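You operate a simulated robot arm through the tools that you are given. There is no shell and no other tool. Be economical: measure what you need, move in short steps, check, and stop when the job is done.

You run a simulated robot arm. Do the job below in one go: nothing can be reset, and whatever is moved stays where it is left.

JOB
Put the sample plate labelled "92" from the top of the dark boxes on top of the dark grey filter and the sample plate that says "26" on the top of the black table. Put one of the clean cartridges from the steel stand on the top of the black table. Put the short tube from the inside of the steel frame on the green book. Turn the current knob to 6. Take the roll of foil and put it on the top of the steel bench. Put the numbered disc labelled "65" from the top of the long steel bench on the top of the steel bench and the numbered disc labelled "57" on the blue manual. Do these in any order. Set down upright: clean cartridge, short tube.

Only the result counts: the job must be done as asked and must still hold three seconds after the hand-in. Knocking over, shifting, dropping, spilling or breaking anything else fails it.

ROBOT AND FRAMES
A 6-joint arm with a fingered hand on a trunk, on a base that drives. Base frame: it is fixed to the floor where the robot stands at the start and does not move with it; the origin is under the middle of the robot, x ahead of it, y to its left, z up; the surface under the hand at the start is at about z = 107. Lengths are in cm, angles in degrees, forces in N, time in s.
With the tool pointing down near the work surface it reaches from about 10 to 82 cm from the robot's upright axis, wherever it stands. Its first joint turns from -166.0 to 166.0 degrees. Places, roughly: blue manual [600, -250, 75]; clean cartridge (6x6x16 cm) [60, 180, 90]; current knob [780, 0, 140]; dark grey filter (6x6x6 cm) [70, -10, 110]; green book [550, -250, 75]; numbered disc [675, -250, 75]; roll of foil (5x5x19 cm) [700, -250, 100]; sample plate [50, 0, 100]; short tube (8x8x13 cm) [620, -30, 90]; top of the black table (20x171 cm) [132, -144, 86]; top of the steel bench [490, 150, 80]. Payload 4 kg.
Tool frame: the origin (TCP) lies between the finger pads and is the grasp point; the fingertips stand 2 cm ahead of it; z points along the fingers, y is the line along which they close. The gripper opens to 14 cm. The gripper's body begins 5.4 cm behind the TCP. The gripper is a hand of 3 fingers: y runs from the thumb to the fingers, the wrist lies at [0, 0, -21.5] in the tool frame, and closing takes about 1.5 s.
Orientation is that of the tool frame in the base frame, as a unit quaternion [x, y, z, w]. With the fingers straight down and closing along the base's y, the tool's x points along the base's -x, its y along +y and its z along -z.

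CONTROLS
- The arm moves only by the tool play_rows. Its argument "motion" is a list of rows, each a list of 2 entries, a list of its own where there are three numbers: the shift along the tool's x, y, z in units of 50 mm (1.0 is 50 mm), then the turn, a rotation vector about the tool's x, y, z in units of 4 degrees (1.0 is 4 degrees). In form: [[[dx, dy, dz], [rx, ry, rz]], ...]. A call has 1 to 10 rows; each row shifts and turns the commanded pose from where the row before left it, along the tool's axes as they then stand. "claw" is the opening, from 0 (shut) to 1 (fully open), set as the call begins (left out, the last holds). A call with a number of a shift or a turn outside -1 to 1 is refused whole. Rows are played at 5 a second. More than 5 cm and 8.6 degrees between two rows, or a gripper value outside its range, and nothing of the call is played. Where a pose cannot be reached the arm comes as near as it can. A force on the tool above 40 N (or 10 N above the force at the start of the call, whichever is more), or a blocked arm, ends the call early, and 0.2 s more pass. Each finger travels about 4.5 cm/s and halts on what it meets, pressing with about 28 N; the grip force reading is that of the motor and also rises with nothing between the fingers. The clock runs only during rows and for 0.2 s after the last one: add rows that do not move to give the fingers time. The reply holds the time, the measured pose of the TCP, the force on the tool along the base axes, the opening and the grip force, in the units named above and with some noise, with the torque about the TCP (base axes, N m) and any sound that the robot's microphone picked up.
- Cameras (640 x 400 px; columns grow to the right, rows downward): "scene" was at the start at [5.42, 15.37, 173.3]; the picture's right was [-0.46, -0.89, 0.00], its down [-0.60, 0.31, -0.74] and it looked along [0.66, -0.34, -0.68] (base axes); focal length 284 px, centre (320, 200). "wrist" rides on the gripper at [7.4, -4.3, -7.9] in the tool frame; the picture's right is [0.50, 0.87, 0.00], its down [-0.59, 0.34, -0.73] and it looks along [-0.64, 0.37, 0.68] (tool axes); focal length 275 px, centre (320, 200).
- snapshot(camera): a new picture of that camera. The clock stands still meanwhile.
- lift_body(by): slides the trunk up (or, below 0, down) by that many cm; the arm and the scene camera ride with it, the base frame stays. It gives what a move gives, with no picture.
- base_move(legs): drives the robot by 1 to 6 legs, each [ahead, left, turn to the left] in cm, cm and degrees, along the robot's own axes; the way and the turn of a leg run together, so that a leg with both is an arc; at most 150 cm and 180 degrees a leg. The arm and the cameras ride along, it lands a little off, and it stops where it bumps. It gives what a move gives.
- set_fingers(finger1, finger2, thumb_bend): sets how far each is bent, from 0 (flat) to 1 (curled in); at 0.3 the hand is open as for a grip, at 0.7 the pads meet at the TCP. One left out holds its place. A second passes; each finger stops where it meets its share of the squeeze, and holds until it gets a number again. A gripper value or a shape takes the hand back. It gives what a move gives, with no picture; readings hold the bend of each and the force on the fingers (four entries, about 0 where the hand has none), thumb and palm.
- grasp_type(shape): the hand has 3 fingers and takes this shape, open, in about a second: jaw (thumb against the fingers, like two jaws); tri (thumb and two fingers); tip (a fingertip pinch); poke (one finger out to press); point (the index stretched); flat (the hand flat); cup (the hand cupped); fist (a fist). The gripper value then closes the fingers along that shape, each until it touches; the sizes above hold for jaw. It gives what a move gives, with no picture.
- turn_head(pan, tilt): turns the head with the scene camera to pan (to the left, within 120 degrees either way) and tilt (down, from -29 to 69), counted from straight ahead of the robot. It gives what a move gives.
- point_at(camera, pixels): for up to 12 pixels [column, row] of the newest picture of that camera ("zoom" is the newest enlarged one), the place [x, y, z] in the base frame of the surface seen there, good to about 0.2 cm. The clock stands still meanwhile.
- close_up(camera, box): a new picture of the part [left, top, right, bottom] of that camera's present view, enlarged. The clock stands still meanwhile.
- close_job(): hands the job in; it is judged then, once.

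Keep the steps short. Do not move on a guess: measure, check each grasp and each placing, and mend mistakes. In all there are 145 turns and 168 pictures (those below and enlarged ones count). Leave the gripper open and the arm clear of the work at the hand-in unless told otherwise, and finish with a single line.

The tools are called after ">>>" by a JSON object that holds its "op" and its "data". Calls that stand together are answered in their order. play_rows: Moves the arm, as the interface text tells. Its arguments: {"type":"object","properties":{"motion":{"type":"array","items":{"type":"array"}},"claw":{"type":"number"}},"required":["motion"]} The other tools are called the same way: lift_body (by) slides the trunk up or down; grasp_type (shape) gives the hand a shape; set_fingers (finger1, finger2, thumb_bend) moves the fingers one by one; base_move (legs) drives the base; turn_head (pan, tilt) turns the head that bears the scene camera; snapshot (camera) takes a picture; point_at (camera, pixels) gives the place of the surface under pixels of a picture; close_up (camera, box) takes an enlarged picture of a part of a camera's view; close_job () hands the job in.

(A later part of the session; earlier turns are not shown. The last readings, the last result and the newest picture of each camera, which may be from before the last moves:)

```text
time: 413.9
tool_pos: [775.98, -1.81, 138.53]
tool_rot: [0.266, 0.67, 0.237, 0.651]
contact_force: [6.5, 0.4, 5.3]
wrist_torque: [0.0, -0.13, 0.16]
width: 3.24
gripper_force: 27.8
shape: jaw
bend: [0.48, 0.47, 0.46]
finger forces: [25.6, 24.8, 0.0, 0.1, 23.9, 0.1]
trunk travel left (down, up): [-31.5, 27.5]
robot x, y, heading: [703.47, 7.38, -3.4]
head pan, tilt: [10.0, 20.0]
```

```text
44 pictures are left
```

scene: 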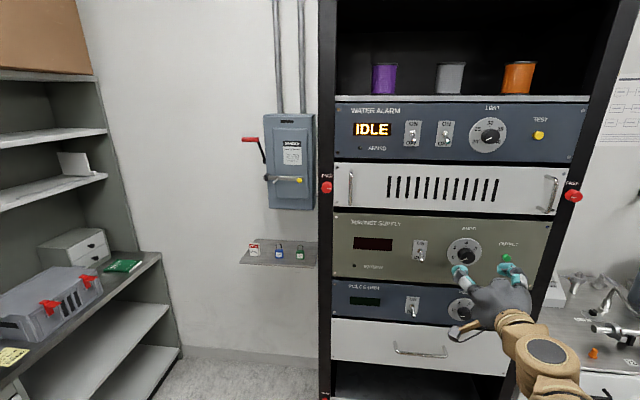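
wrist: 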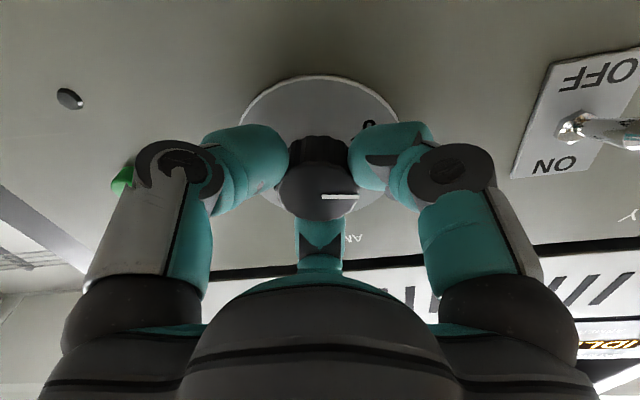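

Knob turns with the hand. Continue the remaining 140°.

>>> {"op": "play_rows", "data": {"motion": [[[0, 0, 0], [0, 0, 1]], [[0, 0, 0], [0, 0, 1]], [[0, 0, 0], [0, 0, 1]], [[0, 0, 0], [0, 0, 1]], [[0, 0, 0], [0, 0, 1]], [[0, 0, 0], [0, 0, 1]], [[0, 0, 0], [0, 0, 1]], [[0, 0, 0], [0, 0, 1]], [[0, 0, 0], [0, 0, 1]], [[0, 0, 0], [0, 0, 1]]]}}

>>> {"op": "play_rows", "data": {"motion": [[[0, 0, 0], [0, 0, 1]], [[0, 0, 0], [0, 0, 1]], [[0, 0, 0], [0, 0, 1]], [[0, 0, 0], [0, 0, 1]], [[0, 0, 0], [0, 0, 1]], [[0, 0, 0], [0, 0, 1]], [[0, 0, 0], [0, 0, 1]], [[0, 0, 0], [0, 0, 1]], [[0, 0, 0], [0, 0, 1]], [[0, 0, 0], [0, 0, 1]]]}}

>>> {"op": "play_rows", "data": {"motion": [[[0, 0, 0], [0, 0, 1]], [[0, 0, 0], [0, 0, 1]], [[0, 0, 0], [0, 0, 1]], [[0, 0, 0], [0, 0, 1]], [[0, 0, 0], [0, 0, 1]], [[0, 0, 0], [0, 0, 1]], [[0, 0, 0], [0, 0, 1]], [[0, 0, 0], [0, 0, 1]], [[0, 0, 0], [0, 0, 1]], [[0, 0, 0], [0, 0, 1]]]}}

>>> {"op": "play_rows", "data": {"motion": [[[0, 0, 0], [0, 0, 1]], [[0, 0, 0], [0, 0, 1]], [[0, 0, 0], [0, 0, 1]], [[0, 0, 0], [0, 0, 1]], [[0, 0, 0], [0, 0, 1]], [[0, 0, 0], [0, 0, 0]]]}}

>>> {"op": "close_up", "data": {"camera": "scene", "box": [425, 225, 505, 275]}}

>>> {"op": "snapshot", "data": {"camera": "wrist"}}

```text
time: 416.1
tool_pos: [775.92, -1.88, 138.43]
tool_rot: [0.479, 0.539, 0.445, 0.531]
contact_force: [13.4, -1.1, 22.9]
wrist_torque: [-0.02, -0.33, 0.25]
width: 3.14
gripper_force: 28.3
shape: jaw
bend: [0.48, 0.47, 0.47]
finger forces: [28.1, 24.6, 0.1, 0.1, 19.8, 0.1]
trunk travel left (down, up): [-31.5, 27.5]
robot x, y, heading: [703.39, 6.9, -3.4]
head pan, tilt: [10.0, 20.0]
```

```text
time: 418.3
tool_pos: [775.9, -1.88, 138.55]
tool_rot: [0.635, 0.341, 0.6, 0.346]
contact_force: [13.3, -1.8, 18.1]
wrist_torque: [-0.02, -0.31, 0.22]
width: 3.16
gripper_force: 27.8
shape: jaw
bend: [0.48, 0.47, 0.47]
finger forces: [29.8, 20.4, 0.1, 0.1, 21.9, 0.0]
trunk travel left (down, up): [-31.5, 27.5]
robot x, y, heading: [703.77, 7.13, -3.6]
head pan, tilt: [10.0, 20.0]
```

```text
time: 420.5
tool_pos: [776.04, -1.92, 138.44]
tool_rot: [0.714, 0.105, 0.682, 0.12]
contact_force: [9.2, -3.4, 16.2]
wrist_torque: [-0.03, -0.29, 0.21]
width: 3.17
gripper_force: 28.6
shape: jaw
bend: [0.48, 0.48, 0.47]
finger forces: [30.4, 19.8, 0.0, 0.0, 24.5, 0.0]
trunk travel left (down, up): [-31.5, 27.5]
robot x, y, heading: [703.6, 7.0, -3.3]
head pan, tilt: [10.0, 20.0]
```

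```text
time: 421.9
tool_pos: [775.92, -1.89, 138.43]
tool_rot: [0.72, -0.021, 0.693, 0.001]
contact_force: [6.2, -3.3, 9.7]
wrist_torque: [0.0, -0.33, 0.24]
width: 3.17
gripper_force: 27.6
shape: jaw
bend: [0.48, 0.48, 0.47]
finger forces: [28.0, 21.6, 0.0, 0.1, 26.9, 0.1]
trunk travel left (down, up): [-31.5, 27.5]
robot x, y, heading: [703.32, 7.33, -3.6]
head pan, tilt: [10.0, 20.0]
```

```text
8.00 times, centred on (465, 250) of scene
```

zoom: 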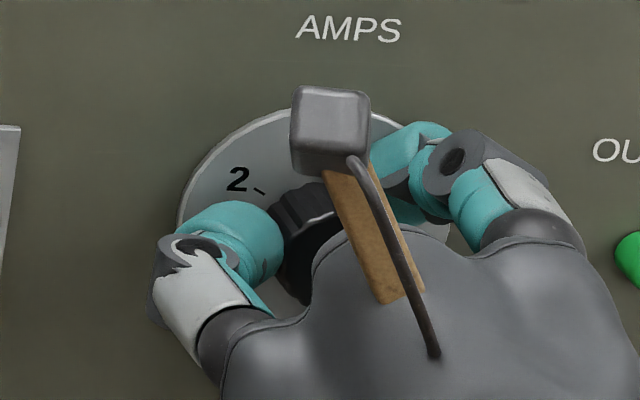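

```text
42 pictures are left
```

wrist: 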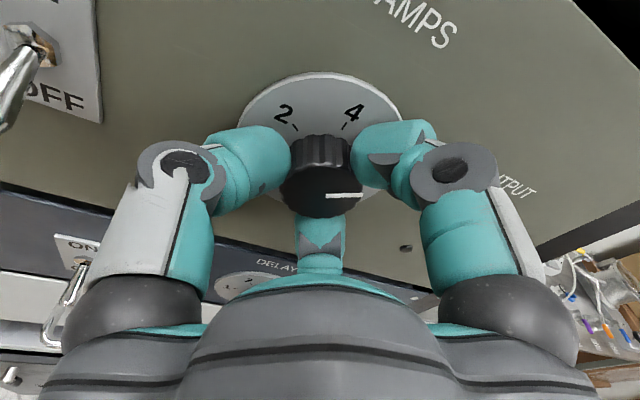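

Turned. Open, back off along the axis 13 cm and read the knob.

>>> {"op": "play_rows", "data": {"motion": [[[0, 0, 0], [0, 0, 0]], [[0, 0, 0], [0, 0, 0]], [[0, 0, 0], [0, 0, 0]], [[0, 0, 0], [0, 0, 0]], [[0, 0, -0.5], [0, 0, 0]], [[0, 0, -0.7], [0, 0, 0]], [[0, 0, -0.7], [0, 0, 0]], [[0, 0, -0.7], [0, 0, 0]]], "claw": 0.5}}

>>> {"op": "play_rows", "data": {"motion": [[[0.8, 0, 0], [0, 0, 0]], [[0, 0, 0], [0, 0, 0]]]}}

>>> {"op": "close_up", "data": {"camera": "scene", "box": [425, 225, 505, 275]}}

>>> {"op": "snapshot", "data": {"camera": "wrist"}}

```text
time: 423.7
tool_pos: [762.81, -1.4, 138.76]
tool_rot: [0.721, -0.021, 0.693, 0.001]
contact_force: [0.4, -0.4, -0.2]
wrist_torque: [-0.03, 0.0, 0.01]
width: 6.96
gripper_force: 0.0
shape: jaw
bend: [0.34, 0.34, 0.33]
finger forces: [0.0, 0.0, 0.0, 0.0, 0.1, 0.0]
trunk travel left (down, up): [-31.5, 27.5]
robot x, y, heading: [703.31, 6.9, -3.1]
head pan, tilt: [10.0, 20.0]
```

```text
time: 424.3
tool_pos: [763.38, -1.7, 142.95]
tool_rot: [0.721, -0.02, 0.692, 0.0]
contact_force: [0.6, -0.4, 0.1]
wrist_torque: [-0.02, -0.01, -0.02]
width: 6.97
gripper_force: 0.2
shape: jaw
bend: [0.34, 0.34, 0.33]
finger forces: [0.0, 0.1, 0.0, 0.0, 0.0, 0.1]
trunk travel left (down, up): [-31.5, 27.5]
robot x, y, heading: [703.62, 7.21, -3.6]
head pan, tilt: [10.0, 20.0]
```

```text
8.00 times, centred on (465, 250) of scene
```

zoom: 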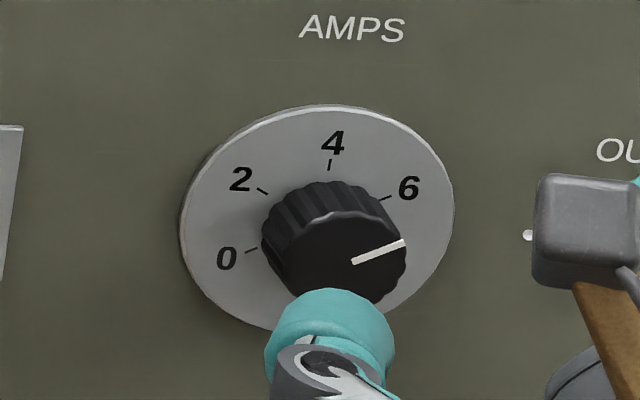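

```text
40 pictures are left
```

wrist: 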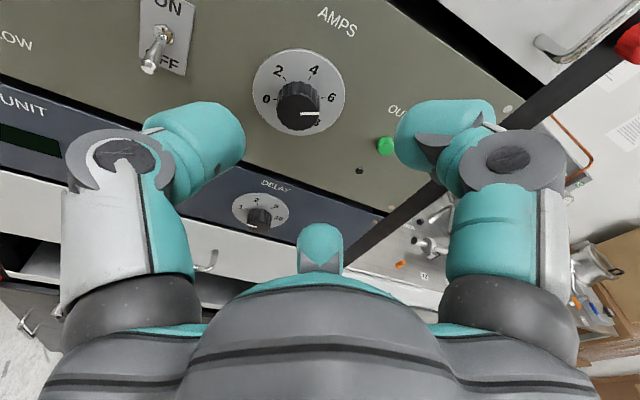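

>>> {"op": "point_at", "data": {"camera": "zoom", "pixels": [[402, 243], [355, 262], [385, 198], [330, 165], [250, 250]]}}

```text
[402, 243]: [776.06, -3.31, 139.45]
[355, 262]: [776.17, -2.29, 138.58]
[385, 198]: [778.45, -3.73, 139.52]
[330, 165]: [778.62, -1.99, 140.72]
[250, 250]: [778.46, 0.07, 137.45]
```

Pointer reads ~31° vs 30° for "6": set. Now retreat, tip the hand down again, and look along the passage toward disc 65.

>>> {"op": "play_rows", "data": {"motion": [[[0, 0, -0.9], [0, 0, 0]], [[0, 0, -0.9], [0, 0, 0]], [[0, 0, 0], [0, -1, 0]], [[0, 0, 0], [0, -1, 0]], [[0, 0, 0], [0, -1, 0]], [[0, 0, 0], [0, -1, 0]], [[0, 0, 0], [0, -1, 0]], [[0, 0, 0], [0, -1, 0]], [[0, 0, 0], [0, -1, 0]], [[0, 0, 0], [0, -1, 0]]]}}

>>> {"op": "play_rows", "data": {"motion": [[[0, 0, 0], [0, -1, 0]], [[0, 0, 0], [0, -1, 0]], [[0, 0, 0], [0, -1, 0]], [[0, 0, 0], [0, -1, 0]], [[0, 0, 0], [0, -1, 0]], [[0, 0, 0], [0, -1, 0]], [[0, 0, 0], [0, -1, 0]], [[0, 0, 0], [0, -1, 0]], [[0, 0, 0], [0, -1, 0]], [[0, 0, 0], [0, -1, 0]]]}}

>>> {"op": "play_rows", "data": {"motion": [[[0, 0, 0], [0, -1, 0]], [[0, 0, 0], [0, -1, 0]], [[0, 0, 0], [0, -1, 0]], [[0, 0, 0], [0, -1, 0]], [[0, 0, 0], [0, 0, -1]], [[0, 0, 0], [0, 0, -1]], [[0, 0, 0], [0, 0, -1]], [[0, 0, 0], [0, 0, -1]], [[0, 0, 0], [0, 0, -1]], [[0, 0, 0], [0, 0, -1]]]}}

>>> {"op": "play_rows", "data": {"motion": [[[0, 0, 0], [0, 0, -1]], [[0, 0, 0], [0, 0, -1]], [[0, 0, 0], [0, 0, -1]], [[0, 0, 0], [0, 0, -1]], [[0, 0, 0], [0, 0, -1]], [[0, 0, 0], [0, 0, -1]], [[0, 0, 0], [0, 0, -1]], [[0, 0, 0], [0, 0, -1]], [[0, 0, 0], [0, 0, -1]], [[0, 0, 0], [0, 0, -1]]]}}

>>> {"op": "turn_head", "data": {"pan": -70, "tilt": 35}}

>>> {"op": "snapshot", "data": {"camera": "scene"}}

```text
time: 426.5
tool_pos: [754.14, -1.27, 143.3]
tool_rot: [0.884, -0.02, 0.466, -0.005]
contact_force: [0.4, 0.2, 0.6]
wrist_torque: [-0.01, -0.04, 0.02]
width: 6.97
gripper_force: 0.2
shape: jaw
bend: [0.34, 0.34, 0.33]
finger forces: [0.1, 0.0, 0.0, 0.0, 0.0, 0.0]
trunk travel left (down, up): [-31.5, 27.5]
robot x, y, heading: [703.35, 7.15, -3.1]
head pan, tilt: [10.0, 20.0]
```

```text
time: 428.7
tool_pos: [754.08, -1.24, 143.45]
tool_rot: [0.991, -0.017, 0.136, -0.012]
contact_force: [0.3, 0.2, -0.6]
wrist_torque: [0.01, 0.05, 0.01]
width: 6.96
gripper_force: 0.1
shape: jaw
bend: [0.34, 0.34, 0.33]
finger forces: [0.0, 0.0, 0.0, 0.0, 0.0, 0.0]
trunk travel left (down, up): [-31.5, 27.5]
robot x, y, heading: [703.14, 6.96, -3.8]
head pan, tilt: [10.0, 20.0]
```

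```text
time: 430.9
tool_pos: [754.11, -1.41, 143.31]
tool_rot: [0.981, 0.195, 0.001, -0.014]
contact_force: [0.5, 0.0, 0.5]
wrist_torque: [-0.01, -0.01, 0.0]
width: 6.96
gripper_force: 0.0
shape: jaw
bend: [0.34, 0.34, 0.33]
finger forces: [0.1, 0.1, 0.0, 0.0, 0.0, 0.0]
trunk travel left (down, up): [-31.5, 27.5]
robot x, y, heading: [703.48, 7.46, -3.6]
head pan, tilt: [10.0, 20.0]
```

```text
time: 433.1
tool_pos: [754.1, -1.34, 143.29]
tool_rot: [0.856, 0.517, 0.006, -0.014]
contact_force: [0.3, -0.6, 0.0]
wrist_torque: [0.02, 0.0, 0.01]
width: 6.98
gripper_force: 0.1
shape: jaw
bend: [0.34, 0.34, 0.33]
finger forces: [0.0, 0.0, 0.0, 0.0, 0.0, 0.0]
trunk travel left (down, up): [-31.5, 27.5]
robot x, y, heading: [702.91, 7.44, -3.3]
head pan, tilt: [10.0, 20.0]
```

```text
time: 434.6
tool_pos: [754.19, -1.45, 143.36]
tool_rot: [0.856, 0.517, 0.005, -0.014]
contact_force: [-0.3, 0.2, 0.1]
wrist_torque: [-0.01, -0.02, 0.0]
width: 6.96
gripper_force: 0.0
shape: jaw
bend: [0.34, 0.34, 0.33]
finger forces: [0.0, 0.0, 0.0, 0.0, 0.0, 0.1]
trunk travel left (down, up): [-31.5, 27.5]
robot x, y, heading: [703.37, 7.15, -3.7]
head pan, tilt: [-70.0, 35.0]
```

```text
39 pictures are left
```

scene: 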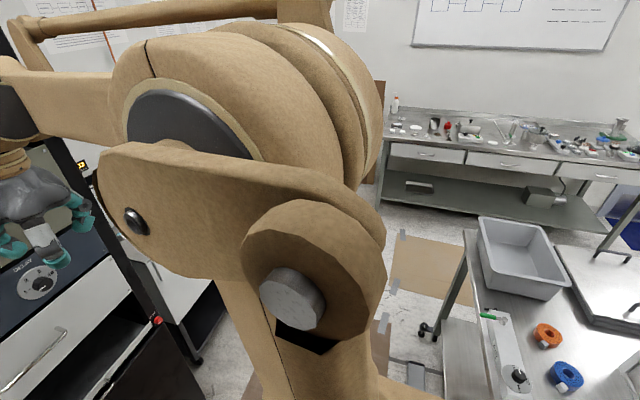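

>>> {"op": "point_at", "data": {"camera": "scene", "pixels": [[205, 320], [218, 285], [425, 335], [400, 300], [380, 185], [240, 375], [150, 320], [470, 235]]}}

>>> {"op": "turn_head", "data": {"pan": -40, "tilt": 40}}

>>> {"op": "snapshot", "data": {"camera": "scene"}}

```text
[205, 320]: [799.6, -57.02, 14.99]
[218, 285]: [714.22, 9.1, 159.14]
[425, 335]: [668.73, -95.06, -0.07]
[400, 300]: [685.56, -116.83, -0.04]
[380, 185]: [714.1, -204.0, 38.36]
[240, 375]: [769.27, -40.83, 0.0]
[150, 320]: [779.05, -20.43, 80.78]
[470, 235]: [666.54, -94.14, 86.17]
```

```text
time: 435.5
tool_pos: [754.17, -1.38, 143.28]
tool_rot: [0.856, 0.517, 0.005, -0.014]
contact_force: [-0.4, 0.3, -0.6]
wrist_torque: [-0.02, 0.01, 0.01]
width: 7.0
gripper_force: 0.1
shape: jaw
bend: [0.34, 0.34, 0.33]
finger forces: [0.0, 0.0, 0.1, 0.0, 0.0, 0.0]
trunk travel left (down, up): [-31.5, 27.5]
robot x, y, heading: [703.51, 6.98, -3.4]
head pan, tilt: [-40.0, 40.0]
```

```text
38 pictures are left
```

scene: 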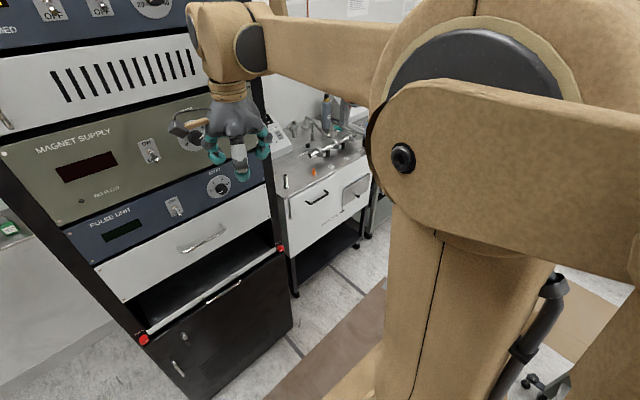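

Corridor x 668–770 is clear. Turn to face −y here, then drive ahead to the long bench in two legs.

>>> {"op": "base_move", "data": {"legs": [[0, 0, -86.5], [90, 0, 0]]}}

>>> {"op": "turn_head", "data": {"pan": 15, "tilt": 45}}

>>> {"op": "snapshot", "data": {"camera": "scene"}}

```text
time: 441.4
tool_pos: [705.15, -59.07, 146.01]
tool_rot: [0.962, -0.27, 0.015, 0.031]
contact_force: [-0.8, 2.4, -0.1]
wrist_torque: [-0.14, -0.11, 0.02]
width: 6.98
gripper_force: 0.1
shape: jaw
bend: [0.34, 0.34, 0.33]
finger forces: [0.1, 0.1, 0.0, 0.0, 0.0, 0.0]
trunk travel left (down, up): [-31.5, 27.5]
robot x, y, heading: [715.35, -19.07, -97.4]
head pan, tilt: [-40.0, 40.0]
stopped in leg 2: the robot was blocked; the commanded pose is now the measured one
```

```text
time: 442.7
tool_pos: [706.24, -57.92, 146.2]
tool_rot: [0.962, -0.27, 0.015, 0.033]
contact_force: [1.0, 1.8, 1.2]
wrist_torque: [-0.1, 0.11, 0.0]
width: 6.99
gripper_force: 0.0
shape: jaw
bend: [0.34, 0.34, 0.33]
finger forces: [0.0, 0.0, 0.1, 0.0, 0.0, 0.0]
trunk travel left (down, up): [-31.5, 27.5]
robot x, y, heading: [715.02, -18.56, -97.4]
head pan, tilt: [15.0, 45.0]
```

```text
37 pictures are left
```

scene: 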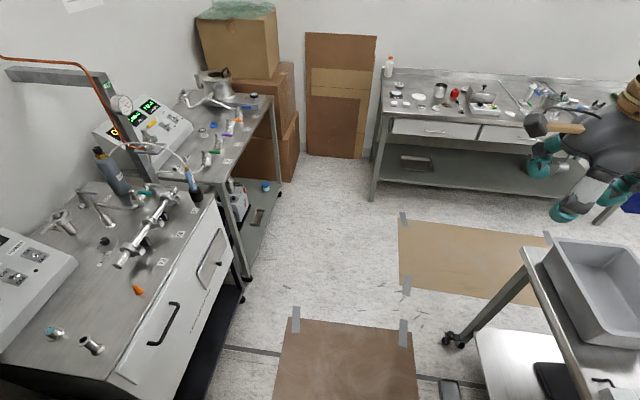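

The drive was blocked and the hand got pushed back; I stop and look around the hand before anything else.

>>> {"op": "turn_head", "data": {"pan": -25, "tilt": 15}}

>>> {"op": "snapshot", "data": {"camera": "scene"}}

>>> {"op": "snapshot", "data": {"camera": "wrist"}}

```text
time: 443.8
tool_pos: [702.3, -69.39, 143.48]
tool_rot: [0.962, -0.274, 0.016, 0.005]
contact_force: [-2.3, -1.9, 0.5]
wrist_torque: [0.15, -0.1, 0.01]
width: 6.98
gripper_force: 0.1
shape: jaw
bend: [0.34, 0.34, 0.33]
finger forces: [0.1, 0.0, 0.0, 0.0, 0.0, 0.0]
trunk travel left (down, up): [-31.5, 27.5]
robot x, y, heading: [715.05, -18.79, -97.7]
head pan, tilt: [-25.0, 15.0]
```

```text
36 pictures are left
```

scene: 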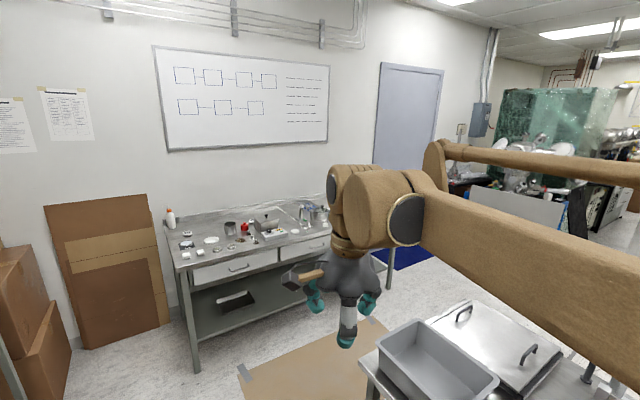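

```text
35 pictures are left
```

wrist: 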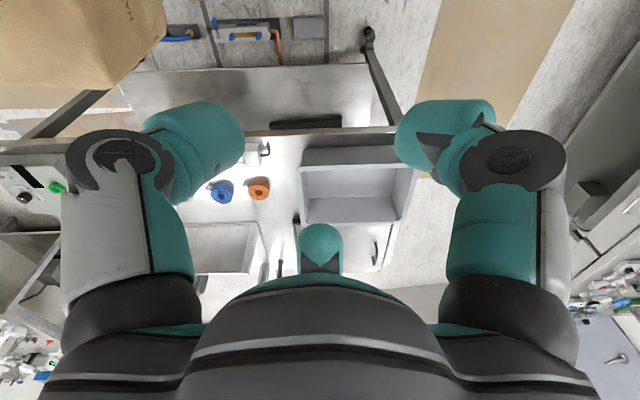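

The arm has settled back to its pose – the base itself was blocked. Check whether the middle table moved and what is near the base.

>>> {"op": "point_at", "data": {"camera": "scene", "pixels": [[361, 364], [378, 352], [437, 322], [384, 350], [185, 262], [197, 370]]}}

>>> {"op": "turn_head", "data": {"pan": -85, "tilt": 60}}

>>> {"op": "snapshot", "data": {"camera": "scene"}}

>>> {"op": "turn_head", "data": {"pan": 40, "tilt": 62}}

>>> {"op": "snapshot", "data": {"camera": "scene"}}

```text
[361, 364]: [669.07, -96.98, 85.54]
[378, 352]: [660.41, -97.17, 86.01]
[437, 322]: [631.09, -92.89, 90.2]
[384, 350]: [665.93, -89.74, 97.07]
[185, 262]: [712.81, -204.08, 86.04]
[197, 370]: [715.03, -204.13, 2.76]
```

```text
time: 445.1
tool_pos: [702.11, -72.09, 142.59]
tool_rot: [0.964, -0.267, 0.015, -0.005]
contact_force: [-3.6, -2.7, 1.6]
wrist_torque: [0.14, -0.27, 0.03]
width: 6.99
gripper_force: 0.1
shape: jaw
bend: [0.34, 0.34, 0.33]
finger forces: [0.1, 0.0, 0.0, 0.0, 0.0, 0.0]
trunk travel left (down, up): [-31.5, 27.5]
robot x, y, heading: [714.53, -19.33, -96.9]
head pan, tilt: [-85.0, 60.0]
```

```text
34 pictures are left
```

scene: 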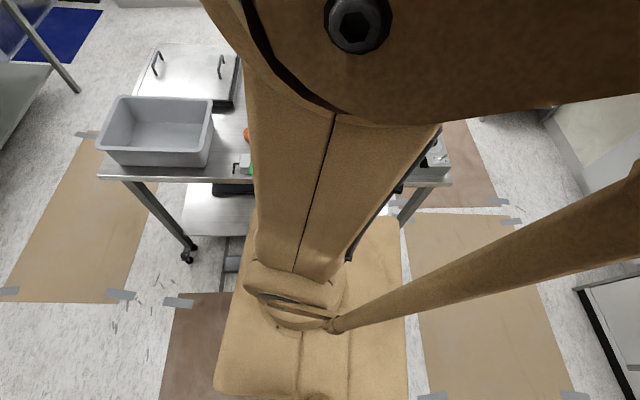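

```text
time: 447.1
tool_pos: [705.23, -59.83, 145.28]
tool_rot: [0.962, -0.272, 0.005, 0.02]
contact_force: [0.1, -2.5, -1.5]
wrist_torque: [0.19, 0.0, 0.02]
width: 7.01
gripper_force: 0.0
shape: jaw
bend: [0.34, 0.34, 0.33]
finger forces: [0.0, 0.0, 0.0, 0.0, 0.0, 0.1]
trunk travel left (down, up): [-31.5, 27.5]
robot x, y, heading: [712.51, -15.96, -98.1]
head pan, tilt: [40.0, 62.0]
```

```text
33 pictures are left
```

scene: 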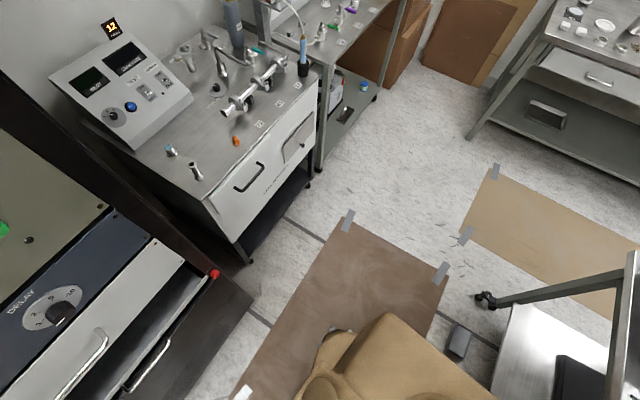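

The hand pose swings though uncommanded – the robot is rocking against some floor obstacle. I measure the metal piece at (457,345) before backing off.

>>> {"op": "point_at", "data": {"camera": "scene", "pixels": [[457, 335], [460, 350], [440, 270], [245, 262], [215, 275], [485, 300], [310, 375], [340, 335], [300, 235], [420, 395]]}}

```text
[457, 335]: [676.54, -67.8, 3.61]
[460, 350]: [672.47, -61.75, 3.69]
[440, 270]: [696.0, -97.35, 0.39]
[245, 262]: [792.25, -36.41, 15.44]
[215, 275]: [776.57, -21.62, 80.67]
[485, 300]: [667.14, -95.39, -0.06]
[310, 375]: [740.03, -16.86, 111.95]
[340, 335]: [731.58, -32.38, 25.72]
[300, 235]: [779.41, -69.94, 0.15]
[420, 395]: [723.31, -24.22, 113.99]
```

The base rode against a low metal piece at about (674,-65). Back off gently, away from it.

>>> {"op": "base_move", "data": {"legs": [[-12, 8, 0]]}}

>>> {"op": "play_rows", "data": {"motion": [[[0, 0, 0], [0, 0, 0]], [[0, 0, 0], [0, 0, 0]], [[0, 0, 0], [0, 0, 0]], [[0, 0, 0], [0, 0, 0]], [[0, 0, 0], [0, 0, 0]]]}}

>>> {"op": "turn_head", "data": {"pan": -60, "tilt": 60}}

>>> {"op": "snapshot", "data": {"camera": "scene"}}

```text
time: 448.3
tool_pos: [698.04, -63.25, 143.7]
tool_rot: [0.938, -0.346, 0.007, 0.008]
contact_force: [-2.3, -0.2, -1.2]
wrist_torque: [0.01, -0.14, 0.02]
width: 7.03
gripper_force: 0.0
shape: jaw
bend: [0.34, 0.34, 0.33]
finger forces: [0.1, 0.0, 0.0, 0.1, 0.0, 0.0]
trunk travel left (down, up): [-31.5, 27.5]
robot x, y, heading: [714.93, -17.83, -106.7]
head pan, tilt: [40.0, 62.0]
stopped in leg 1: the robot was blocked; the commanded pose is now the measured one
```

```text
time: 449.5
tool_pos: [699.26, -63.54, 143.99]
tool_rot: [0.939, -0.344, 0.005, 0.009]
contact_force: [0.1, -0.7, 0.6]
wrist_torque: [-0.04, -0.02, 0.0]
width: 6.99
gripper_force: 0.1
shape: jaw
bend: [0.34, 0.34, 0.33]
finger forces: [0.0, 0.0, 0.0, 0.1, 0.0, 0.0]
trunk travel left (down, up): [-31.5, 27.5]
robot x, y, heading: [714.81, -18.21, -106.5]
head pan, tilt: [40.0, 62.0]
```

```text
time: 451.2
tool_pos: [699.1, -63.55, 143.89]
tool_rot: [0.939, -0.344, 0.005, 0.009]
contact_force: [-0.7, 0.1, 0.6]
wrist_torque: [0.01, -0.02, 0.01]
width: 7.02
gripper_force: 0.0
shape: jaw
bend: [0.34, 0.34, 0.33]
finger forces: [0.0, 0.1, 0.0, 0.0, 0.1, 0.1]
trunk travel left (down, up): [-31.5, 27.5]
robot x, y, heading: [715.11, -18.07, -106.4]
head pan, tilt: [-60.0, 60.0]
```

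```text
32 pictures are left
```

scene: 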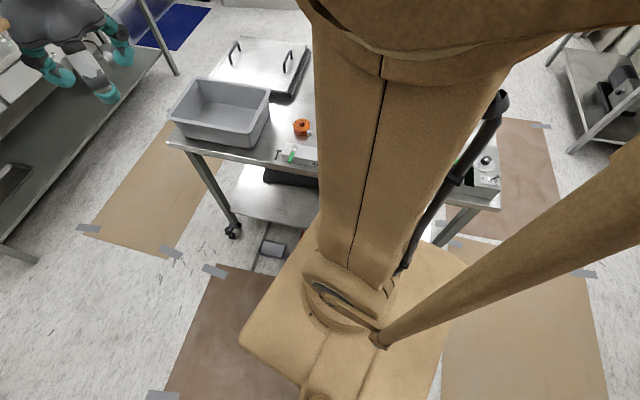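

Now stable but still caught near the base's right front. Enlarge the area by the metal piece.

>>> {"op": "close_up", "data": {"camera": "scene", "box": [200, 200, 340, 300]}}

>>> {"op": "point_at", "data": {"camera": "zoom", "pixels": [[280, 195], [385, 205], [370, 245], [265, 240], [330, 215], [240, 270], [420, 200], [130, 130], [480, 230], [300, 160]]}}

```text
4.00 times, centred on (270, 250) of scene
```

zoom: 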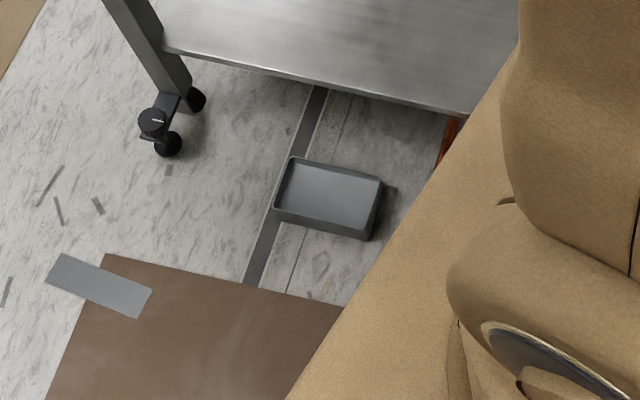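

```text
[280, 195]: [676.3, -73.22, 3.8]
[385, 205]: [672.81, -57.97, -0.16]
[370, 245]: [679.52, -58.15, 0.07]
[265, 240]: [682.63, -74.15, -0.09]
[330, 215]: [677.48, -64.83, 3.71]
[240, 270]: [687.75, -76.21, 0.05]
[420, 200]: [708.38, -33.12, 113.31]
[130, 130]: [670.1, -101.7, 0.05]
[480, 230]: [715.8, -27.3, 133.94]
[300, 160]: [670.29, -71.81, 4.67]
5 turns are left
```

Only 5 turns remain, so I work in larger batches. First: turn to −90°, sidestep left away from the tray (x 670–682, y -58…-74), advance 40 cm.

>>> {"op": "base_move", "data": {"legs": [[0, 0, 16]]}}

>>> {"op": "base_move", "data": {"legs": [[0, 9, 0]]}}

>>> {"op": "base_move", "data": {"legs": [[40, 0, 0]]}}

>>> {"op": "turn_head", "data": {"pan": 0, "tilt": 45}}

>>> {"op": "snapshot", "data": {"camera": "scene"}}

```text
time: 452.5
tool_pos: [712.13, -66.01, 143.83]
tool_rot: [0.977, -0.212, 0.005, 0.008]
contact_force: [0.1, 0.3, 0.4]
wrist_torque: [-0.01, 0.03, 0.03]
width: 7.01
gripper_force: 0.0
shape: jaw
bend: [0.34, 0.34, 0.33]
finger forces: [0.0, 0.0, 0.1, 0.0, 0.0, 0.0]
trunk travel left (down, up): [-31.5, 27.5]
robot x, y, heading: [715.08, -18.0, -90.8]
head pan, tilt: [-60.0, 60.0]
```

```text
time: 453.6
tool_pos: [721.05, -66.21, 143.8]
tool_rot: [0.978, -0.21, 0.005, 0.008]
contact_force: [0.3, -0.8, 0.6]
wrist_torque: [0.01, 0.04, -0.01]
width: 7.0
gripper_force: 0.0
shape: jaw
bend: [0.34, 0.34, 0.33]
finger forces: [0.1, 0.0, 0.0, 0.0, 0.0, 0.0]
trunk travel left (down, up): [-31.5, 27.5]
robot x, y, heading: [723.69, -18.43, -90.7]
head pan, tilt: [-60.0, 60.0]
```

```text
time: 456.2
tool_pos: [720.68, -107.31, 143.84]
tool_rot: [0.978, -0.208, 0.005, 0.007]
contact_force: [-0.5, -1.3, 0.1]
wrist_torque: [0.02, 0.02, 0.01]
width: 7.01
gripper_force: 0.1
shape: jaw
bend: [0.34, 0.34, 0.33]
finger forces: [0.1, 0.0, 0.0, 0.1, 0.0, 0.0]
trunk travel left (down, up): [-31.5, 27.5]
robot x, y, heading: [723.55, -59.22, -90.3]
head pan, tilt: [-60.0, 60.0]
```

```text
time: 457.5
tool_pos: [720.87, -107.16, 143.93]
tool_rot: [0.978, -0.209, 0.006, 0.009]
contact_force: [0.2, 0.4, -0.5]
wrist_torque: [-0.03, -0.03, 0.0]
width: 7.0
gripper_force: 0.1
shape: jaw
bend: [0.34, 0.34, 0.33]
finger forces: [0.0, 0.0, 0.0, 0.1, 0.1, 0.1]
trunk travel left (down, up): [-31.5, 27.5]
robot x, y, heading: [723.58, -59.44, -90.4]
head pan, tilt: [0.0, 45.0]
```

```text
30 pictures are left
4 turns are left
```

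scene: 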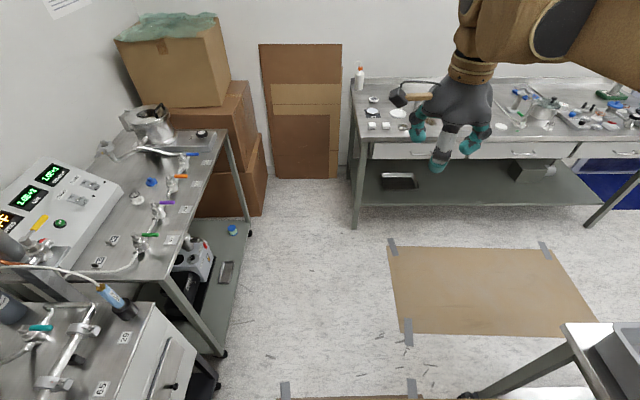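

Free again, heading true. Drive to the bench, lower the trunk, bring the hand over disc 65's expected place and look.

>>> {"op": "base_move", "data": {"legs": [[65, 0, 0], [45, -23, 0]]}}

>>> {"op": "lift_body", "data": {"by": -21}}

>>> {"op": "play_rows", "data": {"motion": [[[0.603, 0.654, 0], [0, 0, 0]], [[0.603, 0.654, 0], [0, 0, 0]], [[0.603, 0.654, 0], [0, 0, 0]], [[0.603, 0.654, 0], [0, 0, 0]], [[0.603, 0.654, 0], [0, 0, 0]], [[0.603, 0.654, 0], [0, 0, 0]], [[0, 0, 0.9], [0, 0, 0]], [[0, 0, 0.9], [0, 0, 0]], [[0, 0, 0], [0, 0, 0]], [[0, 0, 0], [0, 0, 0]]], "claw": 0.85}}

>>> {"op": "turn_head", "data": {"pan": 5, "tilt": 48}}

>>> {"op": "snapshot", "data": {"camera": "wrist"}}

>>> {"op": "snapshot", "data": {"camera": "scene"}}

>>> {"op": "point_at", "data": {"camera": "wrist", "pixels": [[320, 10], [320, 25], [320, 40], [320, 55], [320, 70], [320, 85], [290, 40], [350, 40], [290, 70], [350, 70], [320, 100], [320, 120]]}}

```text
time: 463.6
tool_pos: [695.87, -216.72, 143.78]
tool_rot: [0.976, -0.216, 0.006, 0.008]
contact_force: [0.8, -0.4, 0.9]
wrist_torque: [-0.01, 0.0, 0.02]
width: 7.0
gripper_force: 0.0
shape: jaw
bend: [0.34, 0.34, 0.33]
finger forces: [0.0, 0.0, 0.1, 0.0, 0.0, 0.0]
trunk travel left (down, up): [-31.5, 27.5]
robot x, y, heading: [699.37, -168.65, -91.0]
head pan, tilt: [0.0, 45.0]
```

```text
time: 465.9
tool_pos: [696.02, -216.51, 122.83]
tool_rot: [0.976, -0.216, 0.005, 0.009]
contact_force: [-0.3, 0.4, -0.3]
wrist_torque: [0.01, 0.0, -0.01]
width: 7.02
gripper_force: 0.0
shape: jaw
bend: [0.34, 0.34, 0.33]
finger forces: [0.0, 0.0, 0.1, 0.0, 0.0, 0.0]
trunk travel left (down, up): [-10.5, 48.5]
robot x, y, heading: [699.27, -168.63, -91.2]
head pan, tilt: [0.0, 45.0]
```

```text
time: 468.1
tool_pos: [704.18, -242.09, 114.6]
tool_rot: [0.977, -0.215, 0.005, 0.008]
contact_force: [-0.8, -0.5, 1.0]
wrist_torque: [-0.01, 0.03, 0.0]
width: 11.89
gripper_force: 0.1
shape: jaw
bend: [0.24, 0.24, 0.22]
finger forces: [0.0, 0.0, 0.1, 0.1, 0.0, 0.1]
trunk travel left (down, up): [-10.5, 48.5]
robot x, y, heading: [699.28, -168.52, -91.1]
head pan, tilt: [0.0, 45.0]
```

```text
time: 468.8
tool_pos: [704.14, -242.08, 114.56]
tool_rot: [0.976, -0.216, 0.005, 0.008]
contact_force: [0.1, 0.2, 0.4]
wrist_torque: [0.0, 0.01, 0.0]
width: 11.9
gripper_force: 0.0
shape: jaw
bend: [0.24, 0.24, 0.22]
finger forces: [0.0, 0.0, 0.0, 0.0, 0.0, 0.1]
trunk travel left (down, up): [-10.5, 48.5]
robot x, y, heading: [699.26, -168.72, -91.3]
head pan, tilt: [5.0, 48.0]
```

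```text
29 pictures are left
```

wrist: 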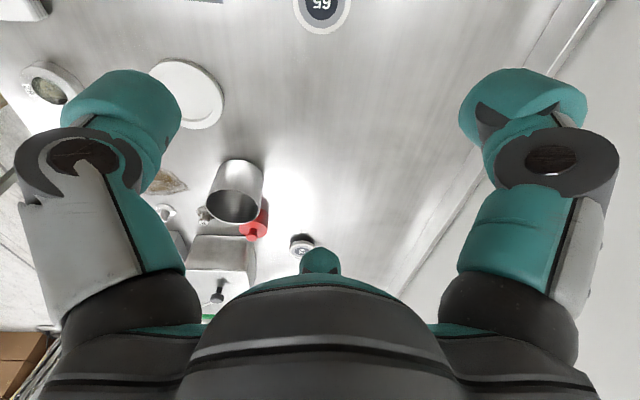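

```text
28 pictures are left
```

scene: 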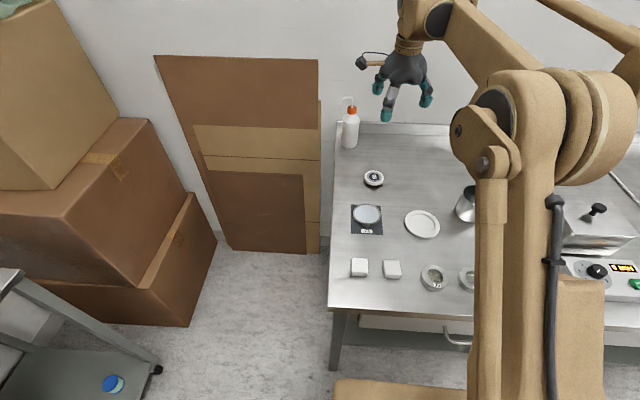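

```text
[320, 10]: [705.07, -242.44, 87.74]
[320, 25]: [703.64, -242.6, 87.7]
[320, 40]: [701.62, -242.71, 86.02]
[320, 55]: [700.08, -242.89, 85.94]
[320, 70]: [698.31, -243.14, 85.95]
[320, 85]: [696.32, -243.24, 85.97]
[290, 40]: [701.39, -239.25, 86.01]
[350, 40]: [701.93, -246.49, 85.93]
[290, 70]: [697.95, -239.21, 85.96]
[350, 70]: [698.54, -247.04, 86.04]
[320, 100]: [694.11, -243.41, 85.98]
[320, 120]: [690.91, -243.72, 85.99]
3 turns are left
```

Disc 65 centre ≈ (705.8,-242.35). Batch: shift, lower, grip, lift, retract, raise, and drive the known route to the steel bench, with check pictures.

>>> {"op": "play_rows", "data": {"motion": [[[0.254, -0.16, 0], [0, 0, 0]], [[0, 0, 0.8], [0, 0, 0]], [[0, 0, 0.8], [0, 0, 0]], [[0, 0, 0.8], [0, 0, 0]], [[0, 0, 0.8], [0, 0, 0]], [[0, 0, 0.8], [0, 0, 0]], [[0, 0, 0.8], [0, 0, 0]], [[0, 0, 0.2], [0, 0, 0]], [[0, 0, 0.19], [0, 0, 0]], [[0, 0, 0], [0, 0, 0]]], "claw": 0.8}}

>>> {"op": "snapshot", "data": {"camera": "wrist"}}

>>> {"op": "play_rows", "data": {"motion": [[[0, 0, 0], [0, 0, 0]], [[0, 0, 0], [0, 0, 0]], [[0, 0, 0], [0, 0, 0]], [[0, 0, 0], [0, 0, 0]], [[0, 0, 0], [0, 0, 0]], [[0, 0, 0], [0, 0, 0]], [[0, 0, 0], [0, 0, 0]], [[0, 0, 0], [0, 0, 0]], [[0, 0, 0], [0, 0, 0]], [[0, 0, 0], [0, 0, 0]]], "claw": 0}}

>>> {"op": "play_rows", "data": {"motion": [[[0, 0, -0.4], [0, 0, 0]], [[0, 0, -0.9], [0, 0, 0]], [[0, 0, -0.9], [0, 0, 0]], [[0, 0, -0.9], [0, 0, 0]], [[0, 0, -0.9], [0, 0, 0]], [[0, 0, -0.9], [0, 0, 0]], [[0, 0, 0], [0, 0, 0]]]}}

>>> {"op": "snapshot", "data": {"camera": "wrist"}}

>>> {"op": "play_rows", "data": {"motion": [[[-0.372, -0.797, 0], [0, 0, 0]], [[-0.372, -0.797, 0], [0, 0, 0]], [[-0.372, -0.797, 0], [0, 0, 0]], [[-0.372, -0.797, 0], [0, 0, 0]], [[-0.372, -0.797, 0], [0, 0, 0]], [[0, 0, 0], [0, 0, 0]]]}}

>>> {"op": "lift_body", "data": {"by": 15}}

>>> {"op": "base_move", "data": {"legs": [[0, -140, 0], [0, -54, 0], [-80, 0, 0], [-72, 0, 0], [0, 0, 179]]}}

>>> {"op": "base_move", "data": {"legs": [[84, 0, 0]]}}

>>> {"op": "turn_head", "data": {"pan": 12, "tilt": 50}}

>>> {"op": "snapshot", "data": {"camera": "scene"}}

>>> {"op": "snapshot", "data": {"camera": "wrist"}}

```text
time: 470.9
tool_pos: [705.91, -242.3, 88.46]
tool_rot: [0.977, -0.215, 0.005, 0.008]
contact_force: [-0.5, 0.4, 0.1]
wrist_torque: [-0.06, -0.01, 0.03]
width: 11.23
gripper_force: 0.1
shape: jaw
bend: [0.24, 0.24, 0.23]
finger forces: [0.0, 0.0, 0.1, 0.0, 0.0, 0.0]
trunk travel left (down, up): [-10.5, 48.5]
robot x, y, heading: [699.28, -169.05, -91.2]
head pan, tilt: [5.0, 48.0]
```

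```text
27 pictures are left
```

wrist: 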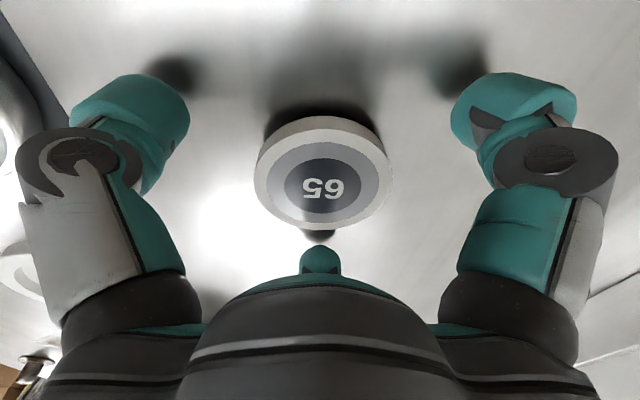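

```text
time: 473.1
tool_pos: [705.87, -242.43, 88.52]
tool_rot: [0.976, -0.216, 0.005, 0.008]
contact_force: [0.4, -0.1, -0.1]
wrist_torque: [0.01, 0.0, -0.02]
width: 5.27
gripper_force: 28.0
shape: jaw
bend: [0.39, 0.39, 0.39]
finger forces: [24.2, 25.0, 0.0, 0.0, 25.1, 0.0]
trunk travel left (down, up): [-10.5, 48.5]
robot x, y, heading: [699.5, -168.65, -91.0]
head pan, tilt: [5.0, 48.0]
```

```text
time: 474.8
tool_pos: [705.63, -241.9, 112.93]
tool_rot: [0.976, -0.216, 0.005, 0.008]
contact_force: [-0.4, -0.2, -0.7]
wrist_torque: [-0.01, -0.02, 0.0]
width: 5.25
gripper_force: 28.5
shape: jaw
bend: [0.39, 0.39, 0.4]
finger forces: [24.2, 25.3, 0.0, 0.0, 24.9, 0.0]
trunk travel left (down, up): [-10.5, 48.5]
robot x, y, heading: [699.12, -168.67, -91.4]
head pan, tilt: [5.0, 48.0]
```

```text
26 pictures are left
```

wrist: 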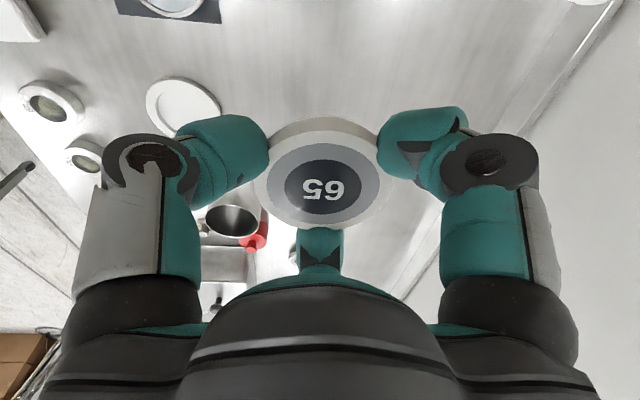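

```text
time: 476.1
tool_pos: [705.5, -219.87, 112.49]
tool_rot: [0.977, -0.215, 0.006, 0.008]
contact_force: [0.7, 0.1, -1.4]
wrist_torque: [-0.03, -0.02, -0.01]
width: 5.24
gripper_force: 28.0
shape: jaw
bend: [0.39, 0.39, 0.4]
finger forces: [24.3, 25.4, 0.1, 0.1, 24.7, 0.0]
trunk travel left (down, up): [-10.5, 48.5]
robot x, y, heading: [699.44, -169.11, -91.2]
head pan, tilt: [5.0, 48.0]
```

```text
time: 477.9
tool_pos: [705.62, -220.02, 127.48]
tool_rot: [0.976, -0.215, 0.005, 0.008]
contact_force: [-0.8, -0.4, -1.2]
wrist_torque: [-0.05, -0.01, 0.01]
width: 5.26
gripper_force: 28.7
shape: jaw
bend: [0.39, 0.39, 0.4]
finger forces: [24.3, 25.4, 0.0, 0.0, 24.9, 0.1]
trunk travel left (down, up): [-25.5, 33.5]
robot x, y, heading: [699.45, -169.0, -91.3]
head pan, tilt: [5.0, 48.0]
```

```text
time: 502.5
tool_pos: [494.92, 39.75, 127.45]
tool_rot: [0.189, 0.982, 0.008, -0.006]
contact_force: [0.0, 0.0, -2.4]
wrist_torque: [-0.04, 0.01, -0.02]
width: 5.19
gripper_force: 28.8
shape: jaw
bend: [0.39, 0.39, 0.4]
finger forces: [24.4, 25.3, 0.1, 0.1, 23.8, 0.0]
trunk travel left (down, up): [-25.5, 33.5]
robot x, y, heading: [504.0, -11.39, 91.8]
head pan, tilt: [5.0, 48.0]
```

```text
time: 507.0
tool_pos: [493.71, 124.59, 127.4]
tool_rot: [0.197, 0.98, 0.008, -0.005]
contact_force: [-0.5, 0.2, -1.2]
wrist_torque: [0.02, 0.01, 0.03]
width: 5.19
gripper_force: 28.1
shape: jaw
bend: [0.39, 0.39, 0.4]
finger forces: [24.4, 25.3, 0.1, 0.0, 23.8, 0.0]
trunk travel left (down, up): [-25.5, 33.5]
robot x, y, heading: [502.33, 73.42, 91.0]
head pan, tilt: [5.0, 48.0]
```

```text
time: 507.7
tool_pos: [493.75, 124.56, 127.45]
tool_rot: [0.197, 0.98, 0.008, -0.006]
contact_force: [0.0, 0.0, -1.3]
wrist_torque: [0.03, -0.01, -0.02]
width: 5.19
gripper_force: 27.5
shape: jaw
bend: [0.39, 0.39, 0.4]
finger forces: [24.3, 25.3, 0.0, 0.1, 23.8, 0.1]
trunk travel left (down, up): [-25.5, 33.5]
robot x, y, heading: [501.91, 73.54, 91.2]
head pan, tilt: [12.0, 50.0]
```

```text
25 pictures are left
```

scene: 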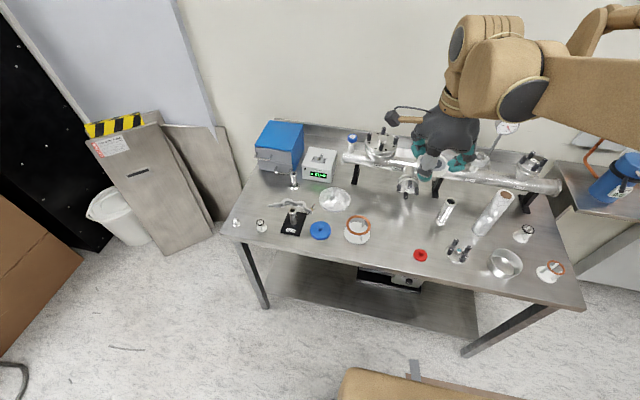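

```text
24 pictures are left
2 turns are left
```

wrist: 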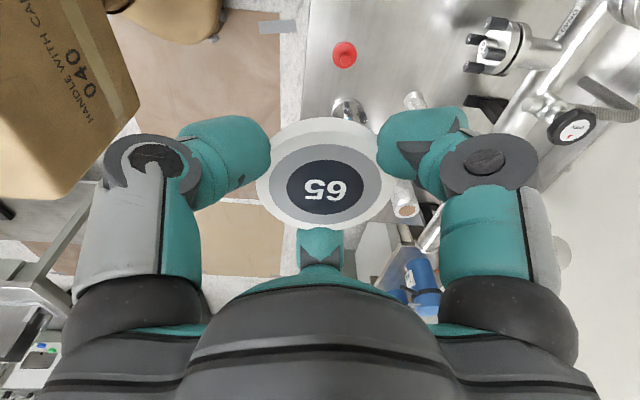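

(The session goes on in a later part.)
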